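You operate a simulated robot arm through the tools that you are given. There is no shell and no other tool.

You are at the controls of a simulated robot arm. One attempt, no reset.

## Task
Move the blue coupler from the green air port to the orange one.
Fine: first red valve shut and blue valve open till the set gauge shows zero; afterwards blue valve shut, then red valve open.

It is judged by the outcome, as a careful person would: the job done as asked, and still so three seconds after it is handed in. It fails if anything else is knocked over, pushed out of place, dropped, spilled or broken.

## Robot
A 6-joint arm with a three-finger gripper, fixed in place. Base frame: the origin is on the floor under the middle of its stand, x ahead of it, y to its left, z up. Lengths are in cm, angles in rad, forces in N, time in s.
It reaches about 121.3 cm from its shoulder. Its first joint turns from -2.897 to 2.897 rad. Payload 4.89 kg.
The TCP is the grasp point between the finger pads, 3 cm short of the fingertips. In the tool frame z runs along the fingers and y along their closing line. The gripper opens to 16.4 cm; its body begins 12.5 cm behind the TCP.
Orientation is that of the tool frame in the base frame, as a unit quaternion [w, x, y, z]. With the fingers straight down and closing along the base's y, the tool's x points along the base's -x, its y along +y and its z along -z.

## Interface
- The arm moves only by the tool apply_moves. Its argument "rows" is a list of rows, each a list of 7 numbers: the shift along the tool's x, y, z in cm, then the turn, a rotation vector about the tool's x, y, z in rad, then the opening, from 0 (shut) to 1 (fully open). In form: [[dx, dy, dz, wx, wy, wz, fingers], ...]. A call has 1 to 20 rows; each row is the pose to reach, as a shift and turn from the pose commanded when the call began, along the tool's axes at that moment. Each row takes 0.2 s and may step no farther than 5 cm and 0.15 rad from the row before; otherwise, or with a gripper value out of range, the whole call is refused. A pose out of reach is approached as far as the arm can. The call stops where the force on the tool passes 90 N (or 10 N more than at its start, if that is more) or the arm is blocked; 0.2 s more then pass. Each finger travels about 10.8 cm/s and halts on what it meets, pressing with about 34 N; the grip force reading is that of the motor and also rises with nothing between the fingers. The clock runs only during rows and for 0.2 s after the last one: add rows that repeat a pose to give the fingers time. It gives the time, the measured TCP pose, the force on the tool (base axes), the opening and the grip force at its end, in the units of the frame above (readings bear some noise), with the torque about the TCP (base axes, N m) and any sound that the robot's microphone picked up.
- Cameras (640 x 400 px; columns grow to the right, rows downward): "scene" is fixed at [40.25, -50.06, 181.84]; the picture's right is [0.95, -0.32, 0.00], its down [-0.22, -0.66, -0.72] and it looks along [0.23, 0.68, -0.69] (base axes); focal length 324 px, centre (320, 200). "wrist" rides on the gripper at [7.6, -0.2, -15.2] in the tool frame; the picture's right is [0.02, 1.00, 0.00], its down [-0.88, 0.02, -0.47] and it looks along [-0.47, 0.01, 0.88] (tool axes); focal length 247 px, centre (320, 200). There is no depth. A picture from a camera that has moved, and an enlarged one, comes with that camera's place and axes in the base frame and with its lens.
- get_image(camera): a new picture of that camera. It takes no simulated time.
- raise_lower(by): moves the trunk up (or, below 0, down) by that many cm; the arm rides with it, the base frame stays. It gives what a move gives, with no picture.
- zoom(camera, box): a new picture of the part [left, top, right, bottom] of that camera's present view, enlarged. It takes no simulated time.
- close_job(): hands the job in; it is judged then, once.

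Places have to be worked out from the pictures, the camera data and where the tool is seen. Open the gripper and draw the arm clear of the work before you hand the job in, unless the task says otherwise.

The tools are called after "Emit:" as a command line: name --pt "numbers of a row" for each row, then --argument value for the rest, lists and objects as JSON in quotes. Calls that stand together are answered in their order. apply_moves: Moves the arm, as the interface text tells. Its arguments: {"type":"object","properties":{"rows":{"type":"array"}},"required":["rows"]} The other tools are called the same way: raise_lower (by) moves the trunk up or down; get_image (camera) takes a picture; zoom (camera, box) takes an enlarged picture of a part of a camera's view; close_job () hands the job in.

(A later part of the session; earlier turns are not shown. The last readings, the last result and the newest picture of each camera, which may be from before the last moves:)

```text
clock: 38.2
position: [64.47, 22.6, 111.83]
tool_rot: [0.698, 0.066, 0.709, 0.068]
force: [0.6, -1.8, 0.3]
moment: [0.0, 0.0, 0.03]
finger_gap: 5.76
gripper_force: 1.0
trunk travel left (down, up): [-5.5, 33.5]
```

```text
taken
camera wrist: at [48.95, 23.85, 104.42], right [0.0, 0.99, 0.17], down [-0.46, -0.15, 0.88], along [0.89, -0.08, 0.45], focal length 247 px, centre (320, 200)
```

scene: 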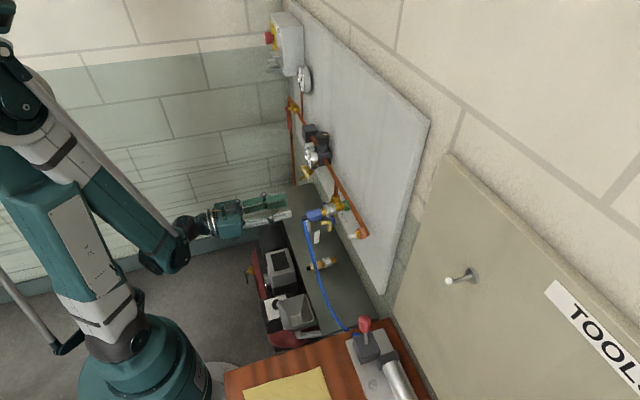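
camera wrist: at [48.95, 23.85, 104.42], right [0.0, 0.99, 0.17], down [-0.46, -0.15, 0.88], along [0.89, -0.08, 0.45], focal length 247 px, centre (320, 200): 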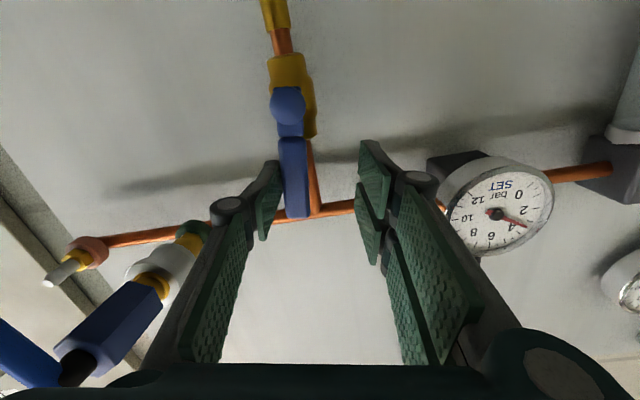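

SET needle is falling – air vents through the blue valve. I press gently a little further in +y to bring the blue handle to its open stop.

Emit:
apply_moves --pt "0.06 0.3 0 0 0 -0.05 0.35" --pt "0.11 0.6 0 0 0 -0.1 0.35" --pt "0.15 0.85 0 0 0 -0.14 0.35"

Emit:
get_image --camera "wrist"

```text
clock: 39.0
position: [64.36, 23.45, 111.75]
tool_rot: [0.701, 0.018, 0.712, 0.019]
force: [-0.9, -3.8, -2.0]
moment: [-0.01, 0.01, -0.06]
finger_gap: 5.88
gripper_force: 1.5
trunk travel left (down, up): [-5.5, 33.5]
```

```text
taken
camera wrist: at [48.93, 23.62, 104.24], right [0.0, 1.0, 0.03], down [-0.46, -0.03, 0.89], along [0.89, -0.01, 0.46], focal length 247 px, centre (320, 200)
```

wrist: 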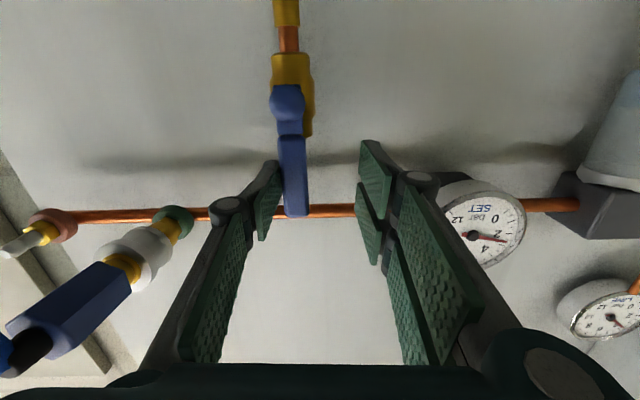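

Handle now looks vertical and light resistance begins. A touch more to confirm the stop, then ease off and withdraw.

Emit:
apply_moves --pt "0.01 0.25 0 0 0 -0.03 0.35" --pt "0.02 0.45 0 0 0 -0.05 0.35"

Emit:
zoom --camera "wrist" --box '[416, 160, 560, 280]'

```text
clock: 39.6
position: [64.37, 23.89, 111.69]
tool_rot: [0.702, 0.001, 0.712, 0.001]
force: [1.4, -16.3, -7.3]
moment: [0.02, 0.18, -0.38]
finger_gap: 6.39
gripper_force: 7.9
trunk travel left (down, up): [-5.5, 33.5]
```

```text
3.33 times, centred on (488, 220) of wrist
camera zoom: at [48.92, 23.63, 104.24], right [0.0, 1.0, -0.02], down [-0.46, 0.02, 0.89], along [0.89, 0.01, 0.46], focal length 823 px, centre (-240, 133)
```

zoom: 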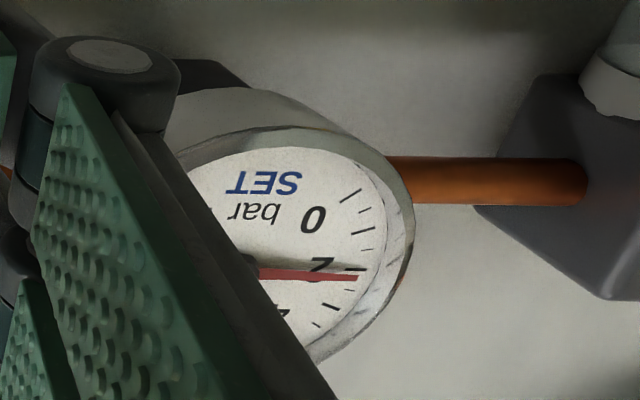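

The blue handle is at its open stop (16 N) and SET is already near 2. I centre the cage and back straight out, opening for a look at the gauge.

Emit:
apply_moves --pt "0 -0.8 0 0 0 0 0.35" --pt "0 -1.8 0 0 0 0 0.35" --pt "0 -2.1 -2 0 0 0 0.35" --pt "0 -2.1 -4 0 0 0 0.35" --pt "0 -2.1 -6.5 0 0 0 0.35" --pt "0 -2.1 -9 0 0 0 0.35" --pt "0 -2.1 -12 0 0 0 0.35"

Emit:
get_image --camera "wrist"

```text
clock: 41.2
position: [52.38, 21.79, 111.88]
tool_rot: [0.701, 0.0, 0.713, 0.002]
force: [0.7, 1.4, -0.4]
moment: [0.0, -0.04, -0.15]
finger_gap: 5.7
gripper_force: 0.1
trunk travel left (down, up): [-5.5, 33.5]
```

```text
taken
camera wrist: at [36.89, 21.63, 104.39], right [0.0, 1.0, -0.02], down [-0.46, 0.02, 0.89], along [0.89, 0.01, 0.46], focal length 247 px, centre (320, 200)
```

wrist: 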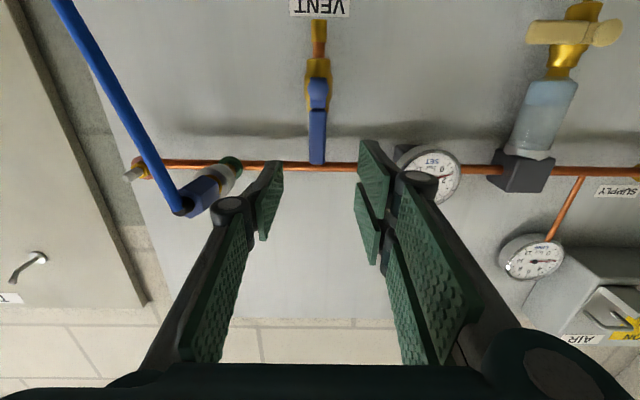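

Blue handle is vertical (open). I zoom on the SET gauge and the coupler to confirm pressure and measure geometry.

Emit:
zoom --camera "wrist" --box '[390, 130, 486, 210]'

Emit:
zoom --camera "wrist" --box '[110, 130, 270, 230]'

Emit:
zoom --camera "scene" --box '[290, 170, 386, 250]'

```text
5.00 times, centred on (438, 170) of wrist
camera zoom: at [36.89, 21.63, 104.39], right [0.0, 1.0, -0.02], down [-0.46, 0.02, 0.89], along [0.89, 0.01, 0.46], focal length 1235 px, centre (-270, 350)
```

zoom: 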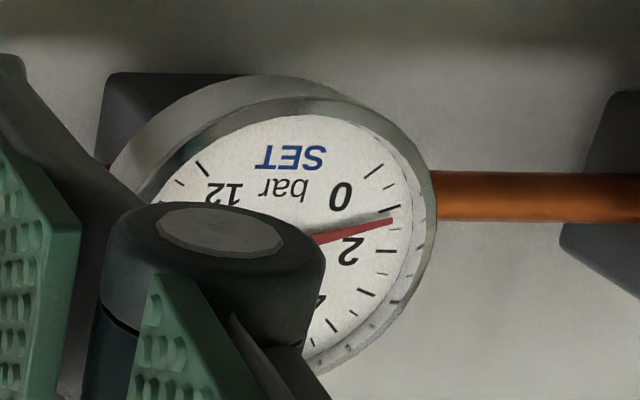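

```text
4.00 times, centred on (190, 180) of wrist
camera zoom: at [36.89, 21.63, 104.39], right [0.0, 1.0, -0.02], down [-0.46, 0.02, 0.89], along [0.89, 0.01, 0.46], focal length 988 px, centre (840, 280)
```

zoom: 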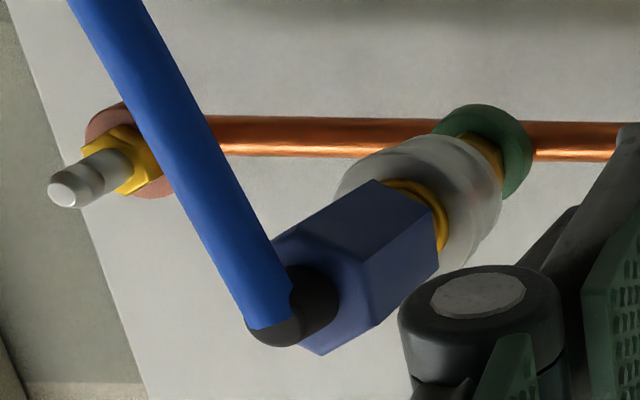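

```text
5.00 times, centred on (338, 210) of scene
camera zoom: at [40.25, -50.06, 181.84], right [0.95, -0.32, 0.0], down [-0.22, -0.66, -0.72], along [0.23, 0.68, -0.69], focal length 1617 px, centre (230, 150)
```

zoom: 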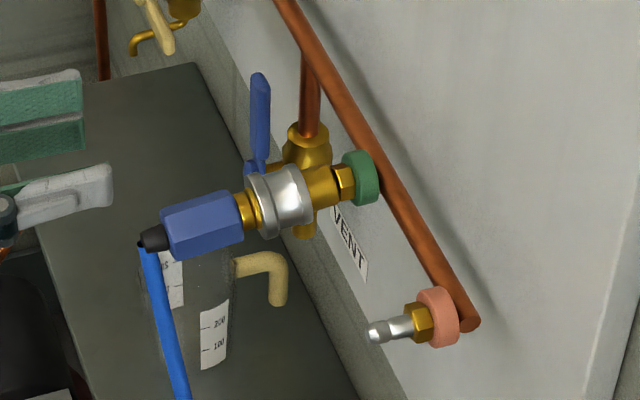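

SET is at ~1 bar and still falling. Meanwhile I swing the hand to a fingers-down posture above the coupler (axis at about y=9.9, z=116, blue hex x≈57–61), rising first to stay clear.

Emit:
apply_moves --pt "-2.5 0 0 0 0.07 0 0.35" --pt "-5 0 0 0 0.2 0 0.35" --pt "-7.5 -0.5 0 0 0.34 0 0.38" --pt "-10 -1 0.2 0 0.48 0 0.42" --pt "-12.5 -2 0.5 0 0.62 0 0.46" --pt "-15 -3 0.8 0 0.76 0 0.5" --pt "-17 -4.5 1.2 0 0.9 0 0.5" --pt "-19 -6 1.6 0 1.04 0 0.5" --pt "-20 -7.5 2 0 1.18 0 0.5" --pt "-20 -9 2.5 0 1.32 0 0.5" --pt "-20 -10.5 3 0 1.46 0 0.5" --pt "-20 -11.9 3.5 0 1.5708 0 0.5"

Emit:
get_image --camera "wrist"

Emit:
get_image --camera "scene"

```text
clock: 43.8
position: [56.01, 9.72, 131.74]
tool_rot: [-0.007, -0.002, 1.0, 0.001]
force: [-3.4, -0.3, 1.2]
moment: [0.0, -0.36, -0.01]
finger_gap: 8.21
gripper_force: 0.1
trunk travel left (down, up): [-5.5, 33.5]
```

```text
taken
camera wrist: at [48.5, 9.58, 147.08], right [-0.02, 1.0, 0.0], down [0.89, 0.02, 0.46], along [0.46, 0.01, -0.89], focal length 247 px, centre (320, 200)
```

wrist: 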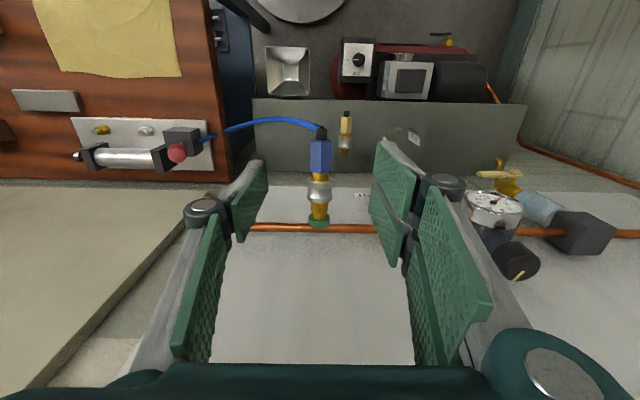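

```text
taken
```

scene: 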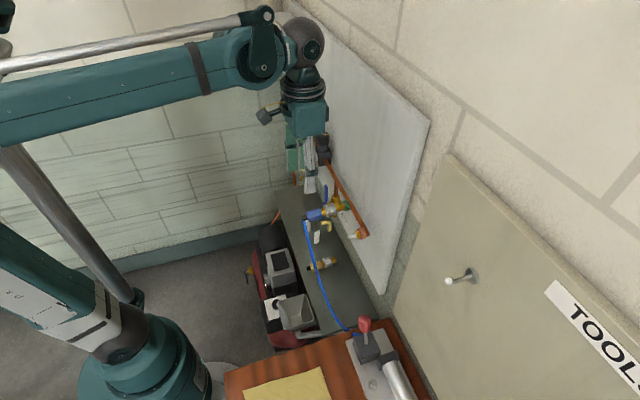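

Fingers-down above the coupler, all clear. I zoom in on the coupler and the SET gauge.

Emit:
zoom --camera "wrist" --box '[256, 110, 384, 240]'

Emit:
zoom --camera "wrist" --box '[456, 180, 536, 230]'

Emit:
zoom --camera "scene" --box '[280, 170, 380, 250]'

```text
3.08 times, centred on (320, 175) of wrist
camera zoom: at [48.5, 9.58, 147.08], right [-0.02, 1.0, 0.0], down [0.89, 0.02, 0.46], along [0.46, 0.01, -0.89], focal length 760 px, centre (320, 277)
```

zoom: 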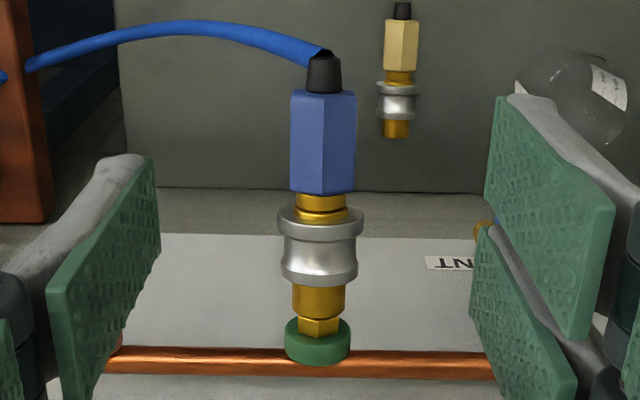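

```text
8.00 times, centred on (496, 205) of wrist
camera zoom: at [48.5, 9.58, 147.08], right [-0.02, 1.0, 0.0], down [0.89, 0.02, 0.46], along [0.46, 0.01, -0.89], focal length 1976 px, centre (-1088, 160)
```

zoom: 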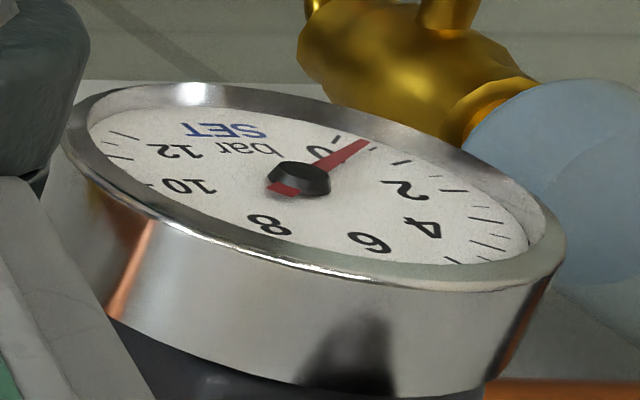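

```text
5.00 times, centred on (330, 210) of scene
camera zoom: at [40.25, -50.06, 181.84], right [0.95, -0.32, 0.0], down [-0.22, -0.66, -0.72], along [0.23, 0.68, -0.69], focal length 1617 px, centre (270, 150)
```

zoom: 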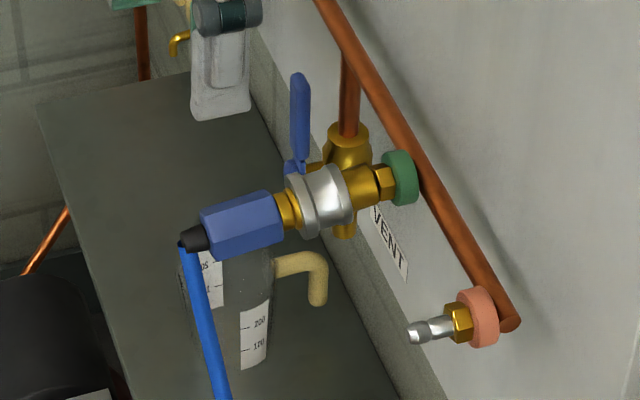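

Wrist view puts the hex at x≈55.7–60, y≈9.9, top ridge z≈117.8, and SET is almost at 0. I descend with fingers around the hex.

Emit:
apply_moves --pt "-0.5 0.1 2 0 -0.007 0 0.5" --pt "-1 0.2 4 0 -0.014 0 0.5" --pt "-1.59 0.2 6 0 -0.014 0 0.5" --pt "-1.59 0.2 8 0 -0.014 0 0.5" --pt "-1.59 0.2 10 0 -0.014 0 0.5" --pt "-1.59 0.2 10 0 -0.014 0 0.5" --pt "-1.59 0.2 10 0 -0.014 0 0.5" --pt "-1.59 0.2 10 0 -0.014 0 0.5"

Emit:
get_image --camera "wrist"

Emit:
zoom --camera "scene" --box '[280, 140, 400, 240]'

```text
clock: 45.6
position: [57.54, 10.17, 121.93]
tool_rot: [0.0, -0.002, 1.0, 0.001]
force: [1.1, -0.4, -1.0]
moment: [-0.02, -0.01, -0.05]
finger_gap: 8.2
gripper_force: 0.2
trunk travel left (down, up): [-5.5, 33.5]
```

```text
taken
camera wrist: at [49.85, 9.95, 137.11], right [-0.02, 1.0, 0.0], down [0.88, 0.02, 0.47], along [0.47, 0.01, -0.88], focal length 247 px, centre (320, 200)
```

wrist: 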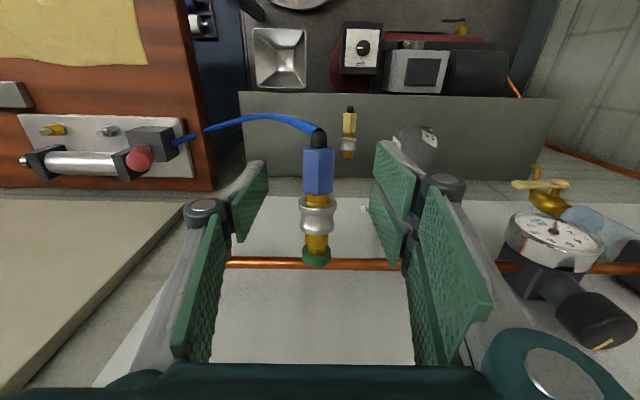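

```text
4.00 times, centred on (340, 190) of scene
camera zoom: at [40.25, -50.06, 181.84], right [0.95, -0.32, 0.0], down [-0.22, -0.66, -0.72], along [0.23, 0.68, -0.69], focal length 1294 px, centre (240, 240)
```

zoom: 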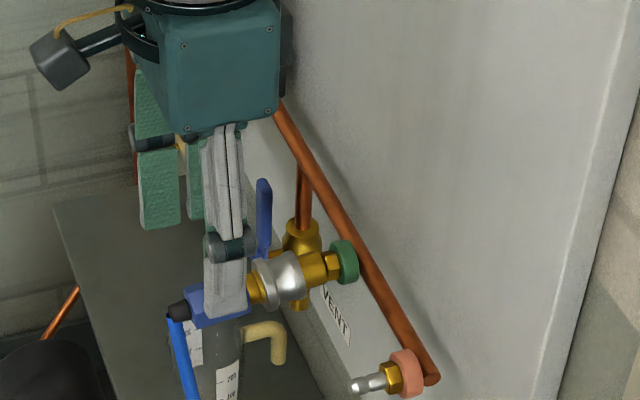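

Alignment is good (hex centre x≈57.5, y≈9.95). I check the SET gauge before going further.

Emit:
zoom --camera "wrist" --box '[496, 200, 624, 280]'

```text
5.00 times, centred on (560, 240) of wrist
camera zoom: at [49.85, 9.95, 137.11], right [-0.02, 1.0, 0.0], down [0.88, 0.02, 0.47], along [0.47, 0.01, -0.88], focal length 1235 px, centre (-880, 0)
```

zoom: 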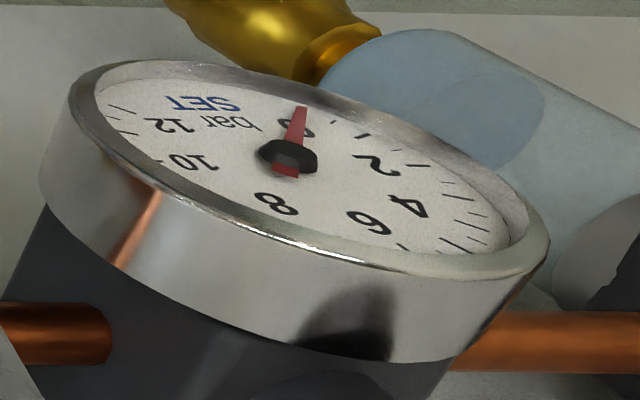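

SET reads essentially zero. I descend onto the hex and close the fingers on it.

Emit:
apply_moves --pt "0 -0.2 1.6 0 0 0 0.5" --pt "0 -0.2 3.2 0 0 0 0.5" --pt "0 -0.2 4.8 0 0 0 0.5" --pt "0 -0.2 6.4 0 0 0 0.5" --pt "0 -0.2 6.4 0 0 0 0.5" --pt "0 -0.2 6.4 0 0 0 0.3" --pt "0 -0.2 6.4 0 0 0 0.25" --pt "0 -0.2 6.4 0 0 0 0.2" --pt "0 -0.2 6.4 0 0 0 0.15" --pt "0 -0.2 6.4 0 0 0 0.1" --pt "0 -0.2 6.4 0 0 0 0" --pt "0 -0.2 6.4 0 0 0 0" --pt "0 -0.2 6.4 0 0 0 0"

Emit:
get_image --camera "wrist"

Emit:
zoom --camera "scene" --box '[280, 140, 400, 240]'

```text
clock: 48.4
position: [57.58, 9.96, 115.25]
tool_rot: [-0.001, -0.001, 1.0, 0.001]
force: [0.0, 11.7, 0.1]
moment: [-0.08, 0.2, 0.83]
finger_gap: 3.01
gripper_force: 34.2
trunk travel left (down, up): [-5.5, 33.5]
```

```text
taken
camera wrist: at [49.89, 9.72, 130.48], right [-0.02, 1.0, 0.0], down [0.88, 0.02, 0.47], along [0.47, 0.01, -0.88], focal length 247 px, centre (320, 200)
```

wrist: 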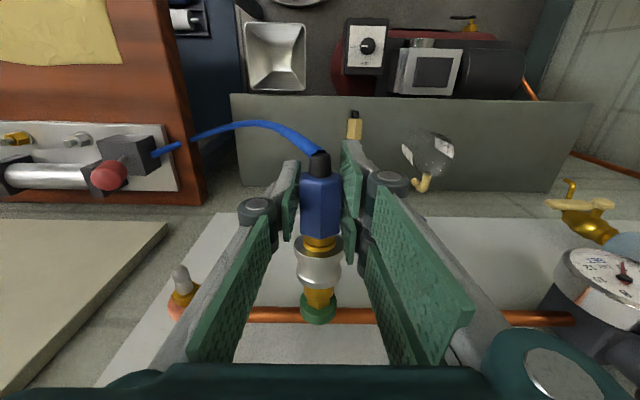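

```text
4.00 times, centred on (340, 190) of scene
camera zoom: at [40.25, -50.06, 181.84], right [0.95, -0.32, 0.0], down [-0.22, -0.66, -0.72], along [0.23, 0.68, -0.69], focal length 1294 px, centre (240, 240)
```

zoom: 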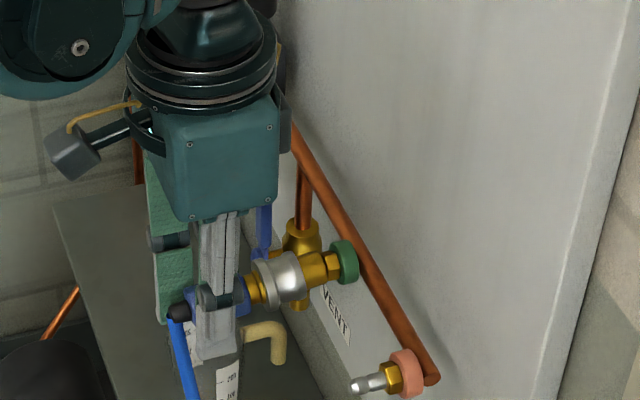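

The hex is gripped (gap 3.0 cm, 34 N); an 11.7 N side load suggests the coupler's true axis lies slightly to +y of the TCP. I shift a little to relieve it and re-check the gauge.

Emit:
apply_moves --pt "0 0.1 0 0 0 0 0" --pt "0 0.2 0 0 0 0 0" --pt "0 0.2 0 0 0 0 0"

Emit:
zoom --camera "wrist" --box '[540, 230, 640, 310]'

Emit:
zoom --camera "wrist" --box '[240, 130, 400, 330]'

```text
clock: 49.2
position: [57.52, 10.06, 115.28]
tool_rot: [-0.001, -0.001, 1.0, 0.001]
force: [-0.5, -0.8, -5.8]
moment: [-0.01, 0.54, -0.1]
finger_gap: 3.02
gripper_force: 34.2
trunk travel left (down, up): [-5.5, 33.5]
```

```text
5.00 times, centred on (590, 270) of wrist
camera zoom: at [49.9, 9.81, 130.5], right [-0.02, 1.0, 0.0], down [0.88, 0.02, 0.47], along [0.47, 0.01, -0.88], focal length 1235 px, centre (-1030, -150)
```

zoom: 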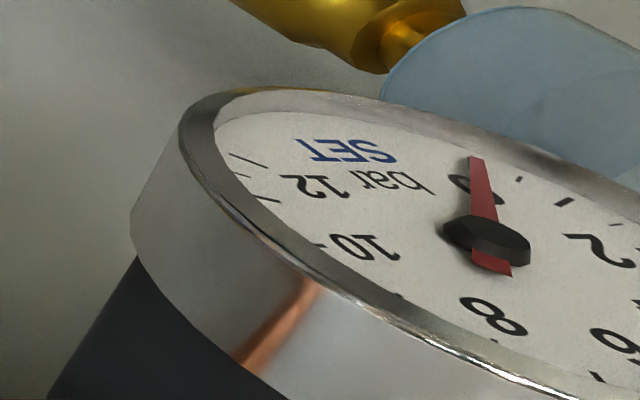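

```text
2.00 times, centred on (320, 230) of wrist
camera zoom: at [49.9, 9.81, 130.5], right [-0.02, 1.0, 0.0], down [0.88, 0.02, 0.47], along [0.47, 0.01, -0.88], focal length 494 px, centre (320, 140)
```

zoom: 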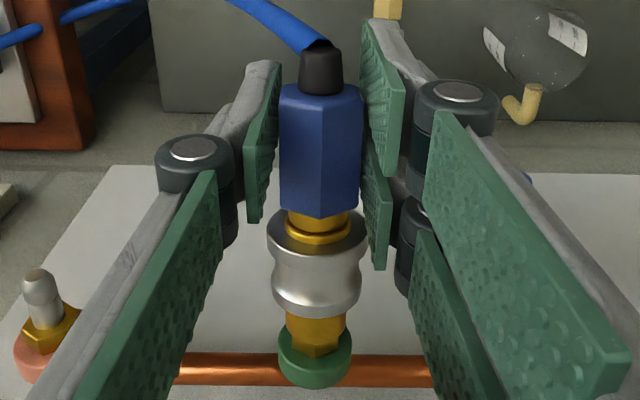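

SET needle sits on 0 and the side load is gone (coupler axis y≈10.06). I now pull gently straight back (−x).

Emit:
apply_moves --pt "0.2 0 0 0 0 0 0" --pt "0.4 0 0 0 0 0 0" --pt "0.6 0 0 0 0 0 0" --pt "0.8 0 0 0 0 0 0"

Emit:
zoom --camera "wrist" --box '[240, 130, 400, 330]'

```text
clock: 50.2
position: [56.91, 10.06, 115.21]
tool_rot: [-0.001, 0.0, 1.0, 0.001]
force: [28.5, -2.0, 2.8]
moment: [-0.01, -0.19, -0.13]
finger_gap: 3.01
gripper_force: 34.1
trunk travel left (down, up): [-5.5, 33.5]
```

```text
2.00 times, centred on (320, 230) of wrist
camera zoom: at [49.24, 9.82, 130.46], right [-0.02, 1.0, 0.0], down [0.88, 0.02, 0.47], along [0.47, 0.01, -0.88], focal length 494 px, centre (320, 140)
```

zoom: 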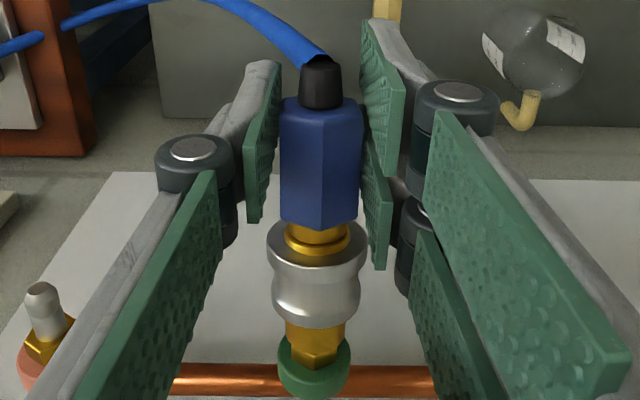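

The coupler stayed locked and the fingers slid along the hex (28 N): like a real quick coupler, the silver sleeve must be pulled back. I release and move the grip forward onto the sleeve (x≈60.7–63.6).

Emit:
apply_moves --pt "-0.6 0 0 0 0 0 0.1" --pt "-0.8 0 0 0 0 0 0.3" --pt "-0.8 0 0 0 0 0 0.45" --pt "-0.8 0 0 0 0 0 0.45" --pt "-2 0 0 0 0 0 0.45" --pt "-3.5 0 -0.2 0 0 0 0.45" --pt "-5.3 0 -0.4 0 0 0 0.45" --pt "-5.3 0 -0.4 0 0 0 0.45"

Emit:
get_image --camera "wrist"

Emit:
zoom --camera "wrist" --box '[240, 80, 400, 280]'

Emit:
zoom --camera "scene" --box '[280, 140, 400, 240]'

```text
clock: 52.0
position: [62.03, 10.1, 115.73]
tool_rot: [-0.001, 0.0, 1.0, 0.001]
force: [-0.8, -1.8, 0.1]
moment: [0.01, -0.03, 0.05]
finger_gap: 7.38
gripper_force: 0.0
trunk travel left (down, up): [-5.5, 33.5]
```

```text
taken
camera wrist: at [54.37, 9.86, 130.84], right [-0.02, 1.0, 0.0], down [0.88, 0.02, 0.47], along [0.47, 0.01, -0.88], focal length 247 px, centre (320, 200)
```

wrist: 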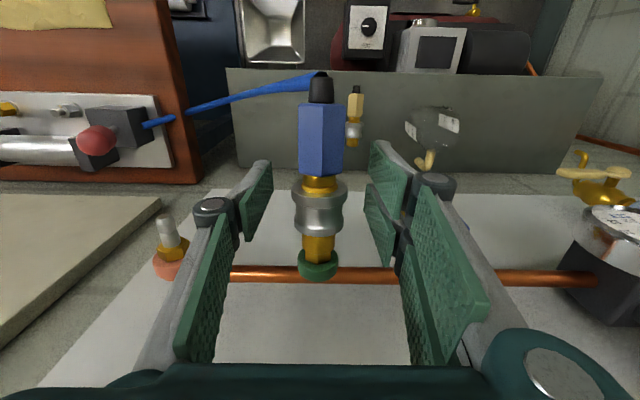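

```text
2.00 times, centred on (320, 180) of wrist
camera zoom: at [54.37, 9.86, 130.84], right [-0.02, 1.0, 0.0], down [0.88, 0.02, 0.47], along [0.47, 0.01, -0.88], focal length 494 px, centre (320, 240)
```

zoom: 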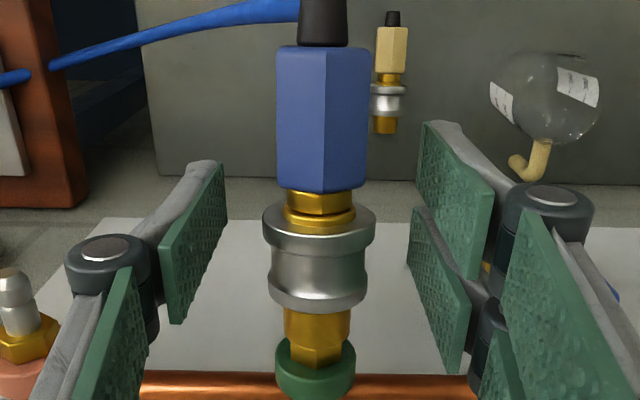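

```text
4.00 times, centred on (340, 190) of scene
camera zoom: at [40.25, -50.06, 181.84], right [0.95, -0.32, 0.0], down [-0.22, -0.66, -0.72], along [0.23, 0.68, -0.69], focal length 1294 px, centre (240, 240)
```

zoom: 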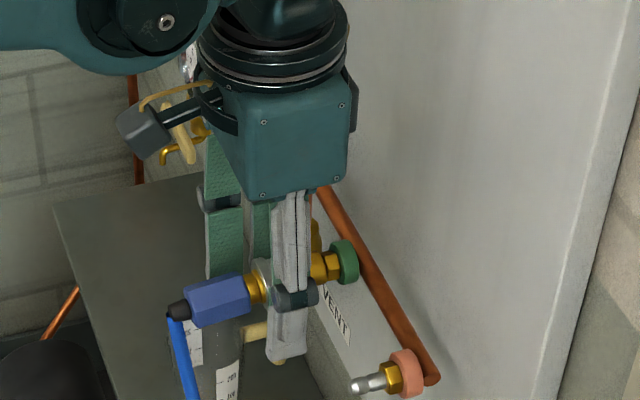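

The fingers straddle the sleeve; it spans about x=61.0–63.8, so I shift 0.35 cm forward and close on it.

Emit:
apply_moves --pt "-0.2 0 0.1 0 0 0 0.45" --pt "-0.35 0 0.2 0 0 0 0.4" --pt "-0.35 0 0.2 0 0 0 0.3" --pt "-0.35 0 0.2 0 0 0 0.2" --pt "-0.35 0 0.2 0 0 0 0.1" --pt "-0.35 0 0.2 0 0 0 0" --pt "-0.35 0 0.2 0 0 0 0" --pt "-0.35 0 0.2 0 0 0 0"

Emit:
zoom --camera "wrist" --box '[240, 80, 400, 280]'

```text
clock: 53.8
position: [62.56, 10.08, 115.55]
tool_rot: [0.0, -0.001, 1.0, 0.001]
force: [-0.5, -1.8, 1.2]
moment: [0.03, 0.09, -0.03]
finger_gap: 3.64
gripper_force: 34.1
trunk travel left (down, up): [-5.5, 33.5]
```

```text
2.00 times, centred on (320, 180) of wrist
camera zoom: at [54.72, 9.84, 130.61], right [-0.02, 1.0, 0.0], down [0.88, 0.02, 0.47], along [0.47, 0.01, -0.88], focal length 494 px, centre (320, 240)
```

zoom: 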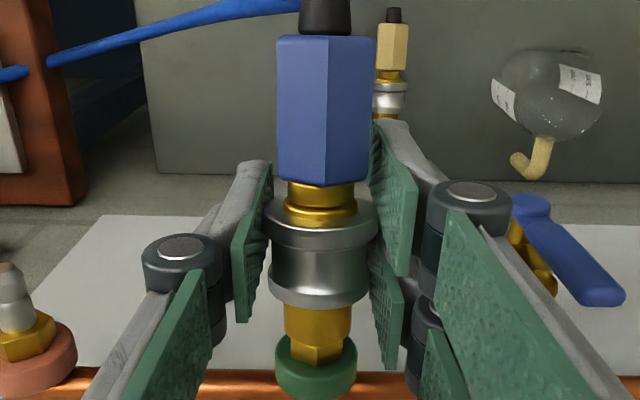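

The sleeve is gripped (gap 3.64). I pull back gently in −x and watch force and picture.

Emit:
apply_moves --pt "0.2 0 0 0 0 0 0" --pt "0.4 0 0 0 0 0 0" --pt "0.6 0 0 0 0 0 0" --pt "0.8 0 0 0 0 0 0" --pt "1.0 0 0 0 0 0 0"

Emit:
zoom --camera "wrist" --box '[240, 80, 400, 280]'

```text
clock: 55.0
position: [61.5, 9.99, 115.57]
tool_rot: [0.0, 0.0, 1.0, 0.001]
force: [8.8, -1.8, -12.4]
moment: [-0.01, 0.49, -0.1]
finger_gap: 3.62
gripper_force: 34.1
trunk travel left (down, up): [-5.5, 33.5]
```

```text
2.00 times, centred on (320, 180) of wrist
camera zoom: at [53.82, 9.86, 130.7], right [-0.02, 1.0, 0.0], down [0.88, 0.02, 0.47], along [0.47, 0.01, -0.88], focal length 494 px, centre (320, 240)
```

zoom: 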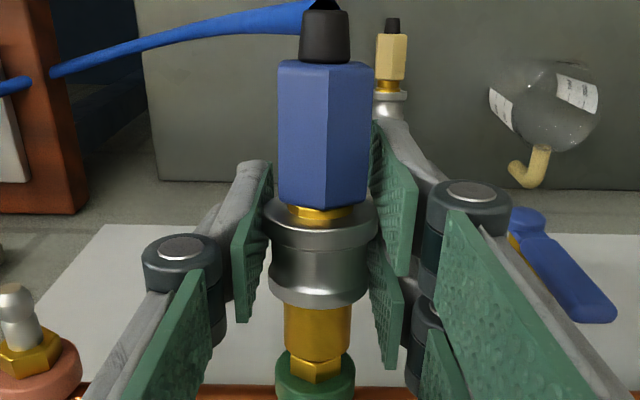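

The sleeve slid back on the body as hoped with low force. I keep pulling to bring the coupler off the nipple.

Emit:
apply_moves --pt "0.2 0 0 0 0 0 0" --pt "0.4 0 0 0 0 0 0" --pt "0.6 0 0 0 0 0 0" --pt "0.8 0 0 0 0 0 0"

Emit:
zoom --camera "wrist" --box '[240, 80, 400, 280]'

Emit:
zoom --camera "scene" --box '[280, 140, 400, 240]'

```text
clock: 56.0
position: [60.62, 10.02, 115.63]
tool_rot: [-0.001, -0.001, 1.0, 0.001]
force: [2.8, 0.1, -6.7]
moment: [-0.01, 0.25, 0.0]
finger_gap: 3.63
gripper_force: 33.7
trunk travel left (down, up): [-5.5, 33.5]
```

```text
2.00 times, centred on (320, 180) of wrist
camera zoom: at [52.98, 9.86, 130.76], right [-0.02, 1.0, 0.0], down [0.88, 0.02, 0.47], along [0.47, 0.01, -0.88], focal length 494 px, centre (320, 240)
```

zoom: 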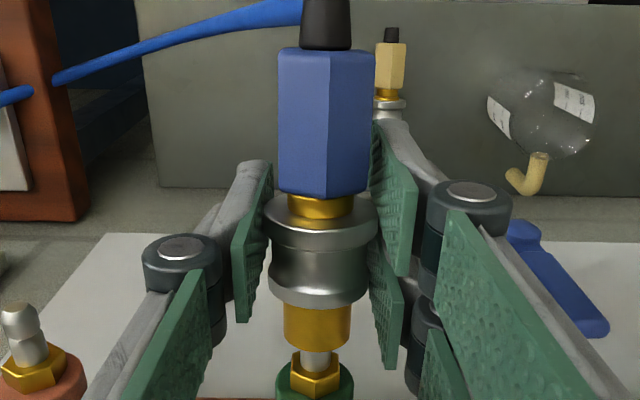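

```text
4.00 times, centred on (340, 190) of scene
camera zoom: at [40.25, -50.06, 181.84], right [0.95, -0.32, 0.0], down [-0.22, -0.66, -0.72], along [0.23, 0.68, -0.69], focal length 1294 px, centre (240, 240)
```

zoom: 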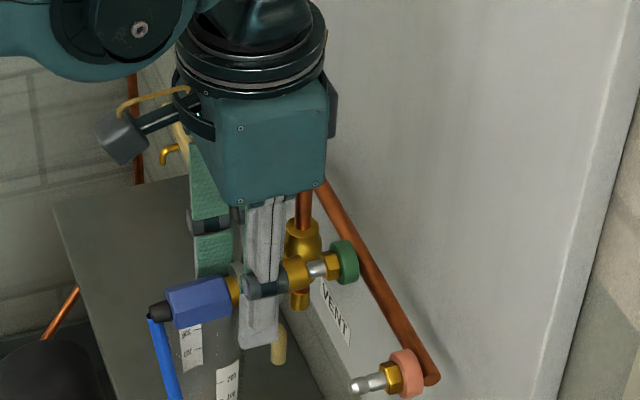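

The coupler is released and coming off the green nipple. I keep pulling straight back until it is fully clear.

Emit:
apply_moves --pt "0.5 0 0 0 0 0 0" --pt "1.0 0 0 0 0 0 0" --pt "1.5 0 0 0 0 0 0" --pt "2.0 0 0 0 0 0 0" --pt "2.6 0 0 0 0 0 0" --pt "3.2 0 0 0 0 0 0" --pt "3.8 0 0 0 0 0 0" --pt "4.4 0 0 0 0 0 0"

Emit:
get_image --camera "wrist"

Emit:
zoom --camera "wrist" --box '[160, 100, 400, 300]'

Emit:
zoom --camera "scene" --box '[280, 140, 400, 240]'

```text
clock: 57.8
position: [56.37, 10.08, 115.59]
tool_rot: [-0.002, 0.0, 1.0, 0.0]
force: [1.5, 0.1, 0.6]
moment: [-0.04, 0.07, 0.01]
finger_gap: 3.62
gripper_force: 34.3
trunk travel left (down, up): [-5.5, 33.5]
```

```text
taken
camera wrist: at [48.57, 9.91, 130.71], right [-0.02, 1.0, 0.0], down [0.88, 0.02, 0.47], along [0.47, 0.01, -0.88], focal length 247 px, centre (320, 200)
```

wrist: 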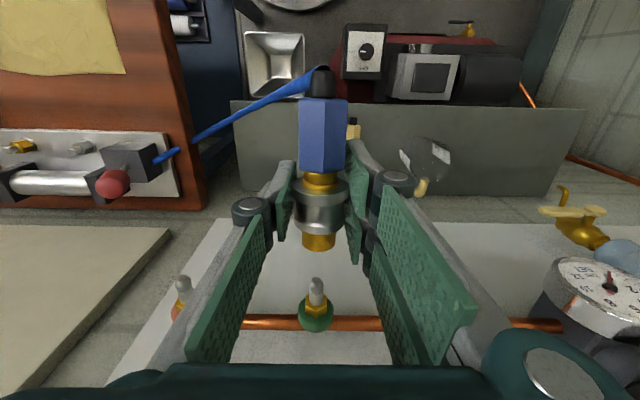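

```text
2.00 times, centred on (280, 200) of wrist
camera zoom: at [48.57, 9.91, 130.71], right [-0.02, 1.0, 0.0], down [0.88, 0.02, 0.47], along [0.47, 0.01, -0.88], focal length 494 px, centre (400, 200)
```

zoom: 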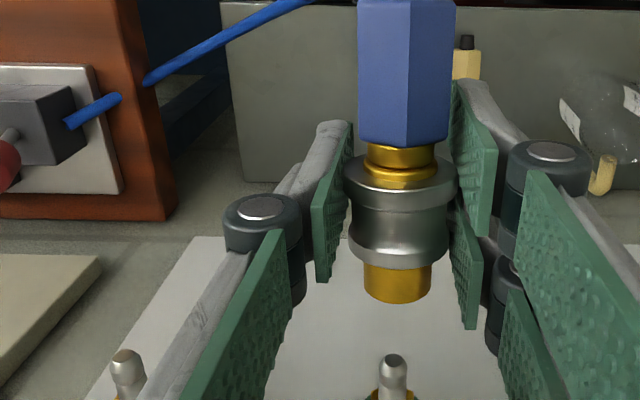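

```text
4.00 times, centred on (340, 190) of scene
camera zoom: at [40.25, -50.06, 181.84], right [0.95, -0.32, 0.0], down [-0.22, -0.66, -0.72], along [0.23, 0.68, -0.69], focal length 1294 px, centre (240, 240)
```

zoom: 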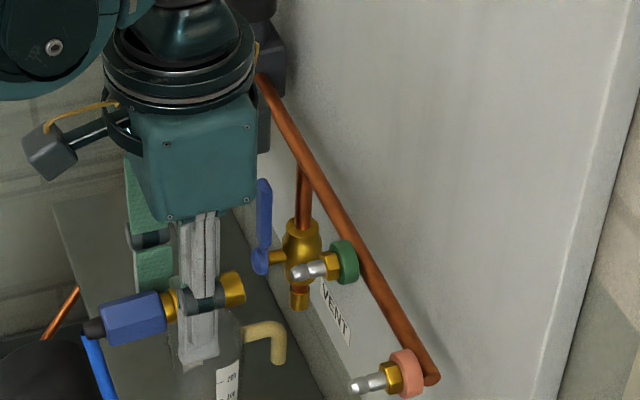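

The coupler is free in the hand. I record exactly where the green nipple appears from this pose; the orange nipple should appear at the same pixel once I've shifted sideways.

Emit:
zoom --camera "wrist" --box '[272, 230, 368, 340]'

Emit:
zoom --camera "wrist" --box '[136, 230, 232, 340]'

```text
3.64 times, centred on (320, 285) of wrist
camera zoom: at [48.57, 9.91, 130.71], right [-0.02, 1.0, 0.0], down [0.88, 0.02, 0.47], along [0.47, 0.01, -0.88], focal length 898 px, centre (320, -109)
```

zoom: 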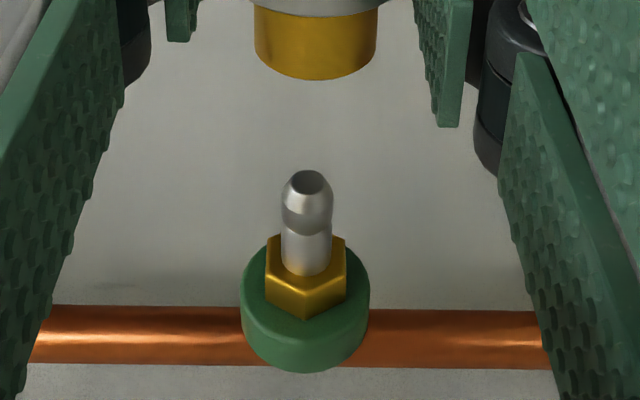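

```text
3.64 times, centred on (184, 285) of wrist
camera zoom: at [48.57, 9.91, 130.71], right [-0.02, 1.0, 0.0], down [0.88, 0.02, 0.47], along [0.47, 0.01, -0.88], focal length 898 px, centre (814, -109)
```

zoom: 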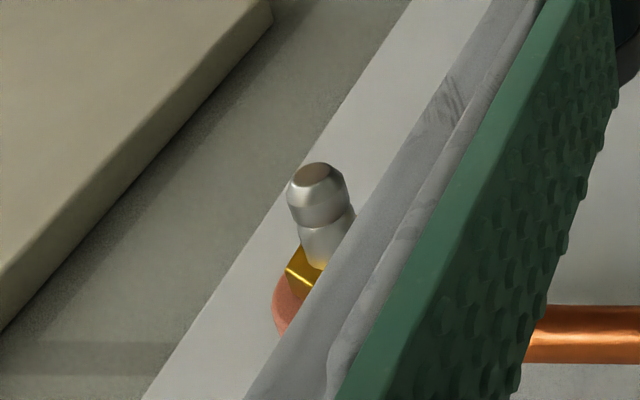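

Spacing works out to about 11.4 cm. I shift the coupler −y by 11.36 cm at this safe stand-off and compare.

Emit:
apply_moves --pt "0 -1.2 0 0 0 0 0" --pt "0 -2.6 0 0 0 0 0" --pt "0 -4.0 0 0 0 0 0" --pt "0 -5.4 0 0 0 0 0" --pt "0 -6.8 0 0 0 0 0" --pt "0 -8.2 0 0 0 0 0" --pt "0 -9.6 0 0 0 0 0" --pt "0 -10.6 0 0 0 0 0" --pt "0 -11.36 0 0 0 0 0" --pt "0 -11.36 0 0 0 0 0"

Emit:
get_image --camera "wrist"

Emit:
zoom --camera "wrist" --box '[272, 230, 368, 340]'

Emit:
zoom --camera "scene" --box '[280, 160, 400, 260]'

```text
clock: 60.0
position: [56.22, -1.19, 115.68]
tool_rot: [-0.001, -0.001, 1.0, 0.001]
force: [-0.4, -0.1, 0.2]
moment: [-0.01, 0.03, 0.02]
finger_gap: 3.62
gripper_force: 34.4
trunk travel left (down, up): [-5.5, 33.5]
```

```text
taken
camera wrist: at [48.54, -1.46, 130.83], right [-0.02, 1.0, 0.0], down [0.88, 0.02, 0.47], along [0.47, 0.01, -0.88], focal length 247 px, centre (320, 200)
```

wrist: 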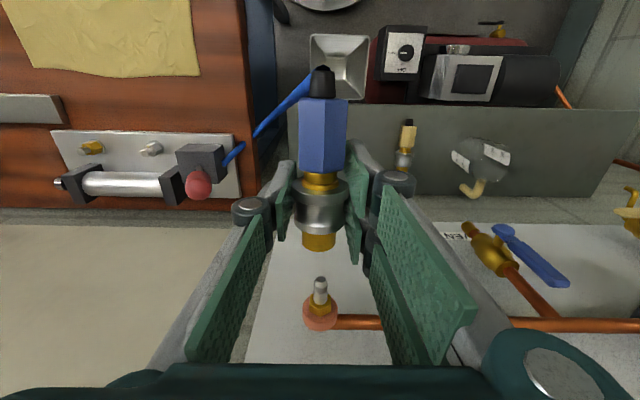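

```text
3.64 times, centred on (320, 285) of wrist
camera zoom: at [48.54, -1.46, 130.83], right [-0.02, 1.0, 0.0], down [0.88, 0.02, 0.47], along [0.47, 0.01, -0.88], focal length 898 px, centre (320, -109)
```

zoom: 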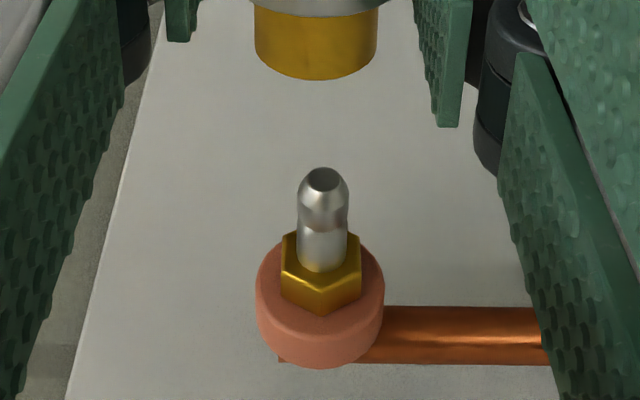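

```text
4.00 times, centred on (340, 210) of scene
camera zoom: at [40.25, -50.06, 181.84], right [0.95, -0.32, 0.0], down [-0.22, -0.66, -0.72], along [0.23, 0.68, -0.69], focal length 1294 px, centre (240, 160)
```

zoom: 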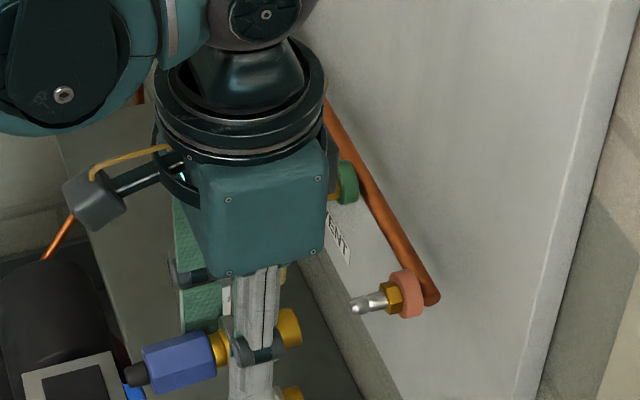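

The orange nipple appears 16 px to the right of the reference, i.e. I must go +0.36 cm in y (true spacing ≈11.0 cm). I correct and re-check.

Emit:
apply_moves --pt "0 0.18 0.03 0 0 0 0" --pt "0 0.36 0.05 0 0 0 0" --pt "0 0.36 0.05 0 0 0 0"

Emit:
zoom --camera "wrist" --box '[272, 230, 368, 340]'

```text
clock: 60.8
position: [56.29, -0.99, 115.45]
tool_rot: [-0.001, -0.003, 1.0, 0.001]
force: [-0.4, 0.2, -0.3]
moment: [0.0, -0.06, 0.01]
finger_gap: 3.64
gripper_force: 34.3
trunk travel left (down, up): [-5.5, 33.5]
```

```text
3.64 times, centred on (320, 285) of wrist
camera zoom: at [48.58, -1.19, 130.65], right [-0.02, 1.0, 0.0], down [0.88, 0.02, 0.47], along [0.47, 0.01, -0.88], focal length 898 px, centre (320, -109)
```

zoom: 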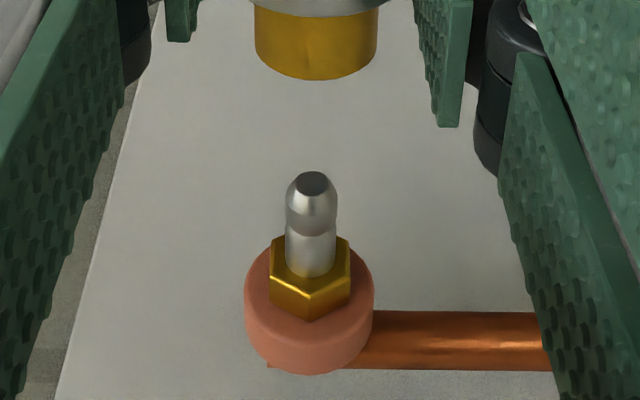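

Now within ~1 mm of the reference (barrel-to-nipple line agrees). I advance 3 cm toward the nipple and check before engaging.

Emit:
apply_moves --pt "-0.6 0.03 -0.04 0 0 0 0" --pt "-1.2 0.03 -0.04 0 0 0 0" --pt "-1.8 0.03 -0.04 0 0 0 0" --pt "-2.4 0.03 -0.04 0 0 0 0" --pt "-2.9 0.03 -0.04 0 0 0 0" --pt "-2.9 0.03 -0.04 0 0 0 0"

Emit:
zoom --camera "wrist" --box '[272, 200, 368, 310]'

Emit:
zoom --camera "scene" --box '[300, 190, 396, 260]'

```text
clock: 62.2
position: [59.06, -0.95, 115.43]
tool_rot: [-0.001, -0.001, 1.0, 0.002]
force: [0.4, 0.6, 0.4]
moment: [-0.03, -0.01, 0.01]
finger_gap: 3.63
gripper_force: 33.5
trunk travel left (down, up): [-5.5, 33.5]
```

```text
3.64 times, centred on (320, 255) of wrist
camera zoom: at [51.42, -1.15, 130.66], right [-0.02, 1.0, 0.0], down [0.88, 0.02, 0.47], along [0.47, 0.01, -0.88], focal length 898 px, centre (320, 0)
```

zoom: 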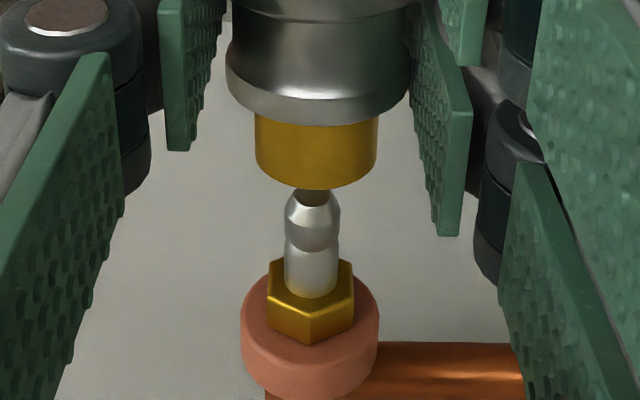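

```text
5.71 times, centred on (348, 225) of scene
camera zoom: at [40.25, -50.06, 181.84], right [0.95, -0.32, 0.0], down [-0.22, -0.66, -0.72], along [0.23, 0.68, -0.69], focal length 1848 px, centre (160, 57)
```

zoom: 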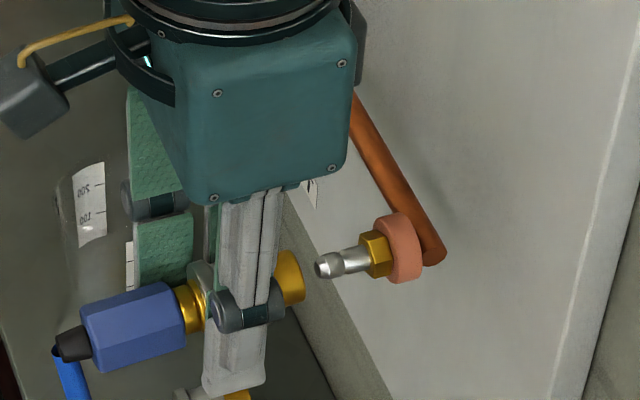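

Barrel and nipple line up within about half a millimetre laterally. I take a closer scene zoom to check the vertical alignment and tilt before engaging.

Emit:
zoom --camera "scene" --box '[304, 218, 352, 254]'

Emit:
zoom --camera "scene" --box '[332, 214, 380, 250]'

```text
11.11 times, centred on (328, 236) of scene
camera zoom: at [40.25, -50.06, 181.84], right [0.95, -0.32, 0.0], down [-0.22, -0.66, -0.72], along [0.23, 0.68, -0.69], focal length 3594 px, centre (231, -200)
```

zoom: 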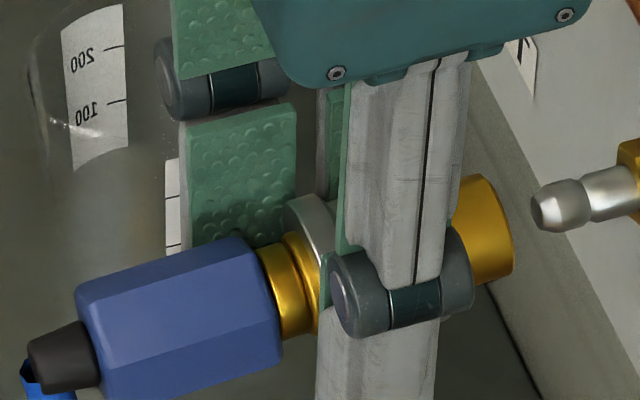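

```text
11.11 times, centred on (356, 232) of scene
camera zoom: at [40.25, -50.06, 181.84], right [0.95, -0.32, 0.0], down [-0.22, -0.66, -0.72], along [0.23, 0.68, -0.69], focal length 3594 px, centre (-80, -156)
```

zoom: 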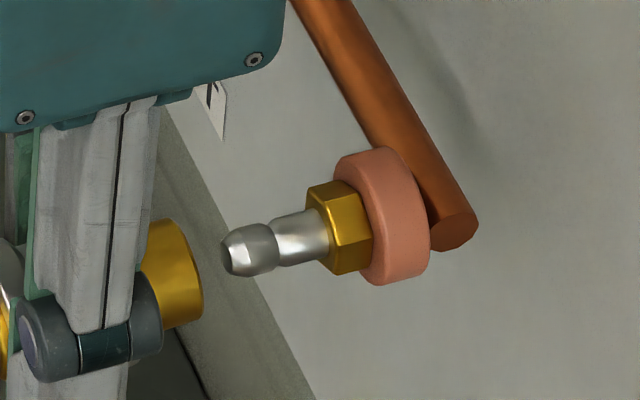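

Vertical alignment also agrees (barrel line meets the nipple tip). I advance slowly onto the nipple.

Emit:
apply_moves --pt "-0.3 0 0 0 0 0 0" --pt "-0.6 0 0 0 0 0 0" --pt "-0.9 0 0 0 0 0 0" --pt "-1.2 0 0 0 0 0 0" --pt "-1.5 0 0 0 0 0 0"

Emit:
zoom --camera "wrist" --box '[272, 180, 368, 290]'

Emit:
zoom --camera "scene" --box '[300, 190, 396, 260]'

```text
clock: 63.4
position: [60.62, -0.99, 115.57]
tool_rot: [-0.001, -0.001, 1.0, 0.001]
force: [0.5, 0.3, -0.4]
moment: [0.03, -0.05, -0.03]
finger_gap: 3.63
gripper_force: 33.7
trunk travel left (down, up): [-5.5, 33.5]
```

```text
3.64 times, centred on (320, 235) of wrist
camera zoom: at [52.93, -1.11, 130.71], right [-0.02, 1.0, 0.0], down [0.88, 0.02, 0.47], along [0.47, 0.01, -0.88], focal length 898 px, centre (320, 73)
```

zoom: 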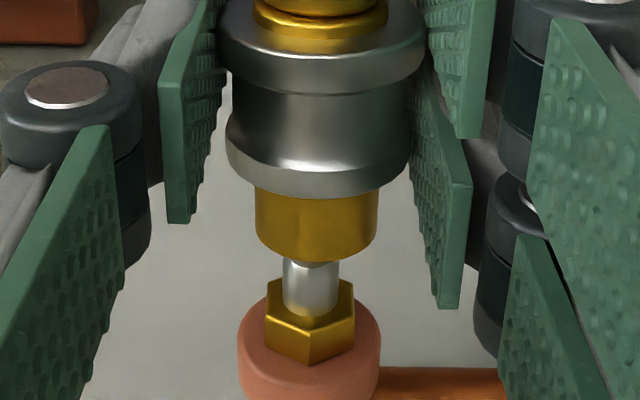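

```text
5.71 times, centred on (348, 225) of scene
camera zoom: at [40.25, -50.06, 181.84], right [0.95, -0.32, 0.0], down [-0.22, -0.66, -0.72], along [0.23, 0.68, -0.69], focal length 1848 px, centre (160, 57)
```

zoom: 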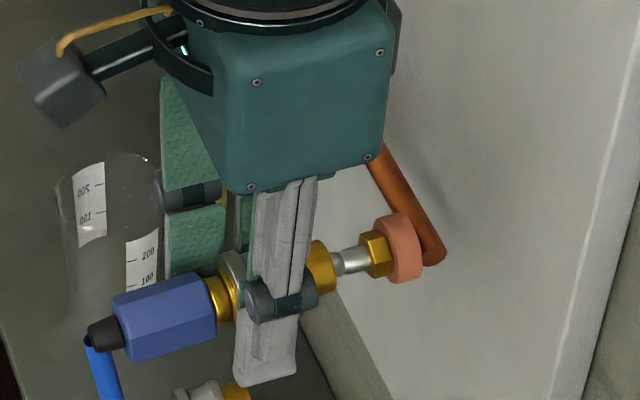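

The nipple is entering the barrel with no contact force. I push on slowly toward the seated position (x≈62.5).

Emit:
apply_moves --pt "-0.3 0 0 0 0 0 0" --pt "-0.6 0 0 0 0 0 0" --pt "-0.9 0 0 0 0 0 0" --pt "-1.2 0 0 0 0 0 0" --pt "-1.5 0 0 0 0 0 0" --pt "-1.75 0 0 0 0 0 0" --pt "-1.95 0 0 0 0 0 0"

Emit:
zoom --camera "wrist" --box '[240, 80, 400, 280]'

Emit:
zoom --camera "scene" --box '[300, 190, 396, 260]'

```text
clock: 65.0
position: [62.34, -0.98, 115.57]
tool_rot: [-0.001, -0.001, 1.0, 0.001]
force: [-18.9, -1.5, 2.0]
moment: [0.06, 0.0, -0.01]
finger_gap: 3.62
gripper_force: 34.0
trunk travel left (down, up): [-5.5, 33.5]
```

```text
2.00 times, centred on (320, 180) of wrist
camera zoom: at [54.76, -1.17, 130.71], right [-0.02, 1.0, 0.0], down [0.88, 0.02, 0.47], along [0.47, 0.01, -0.88], focal length 494 px, centre (320, 240)
```

zoom: 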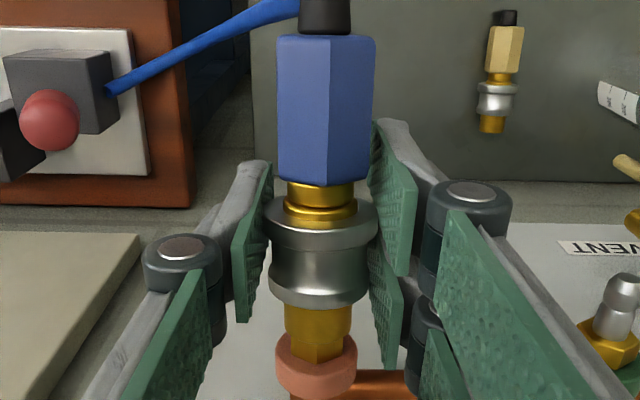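

```text
5.71 times, centred on (348, 225) of scene
camera zoom: at [40.25, -50.06, 181.84], right [0.95, -0.32, 0.0], down [-0.22, -0.66, -0.72], along [0.23, 0.68, -0.69], focal length 1848 px, centre (160, 57)
```

zoom: 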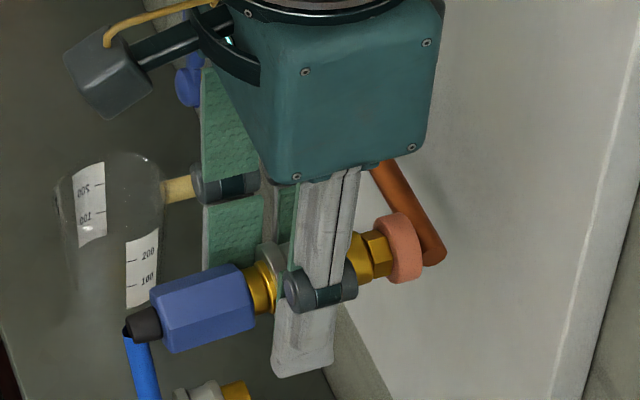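

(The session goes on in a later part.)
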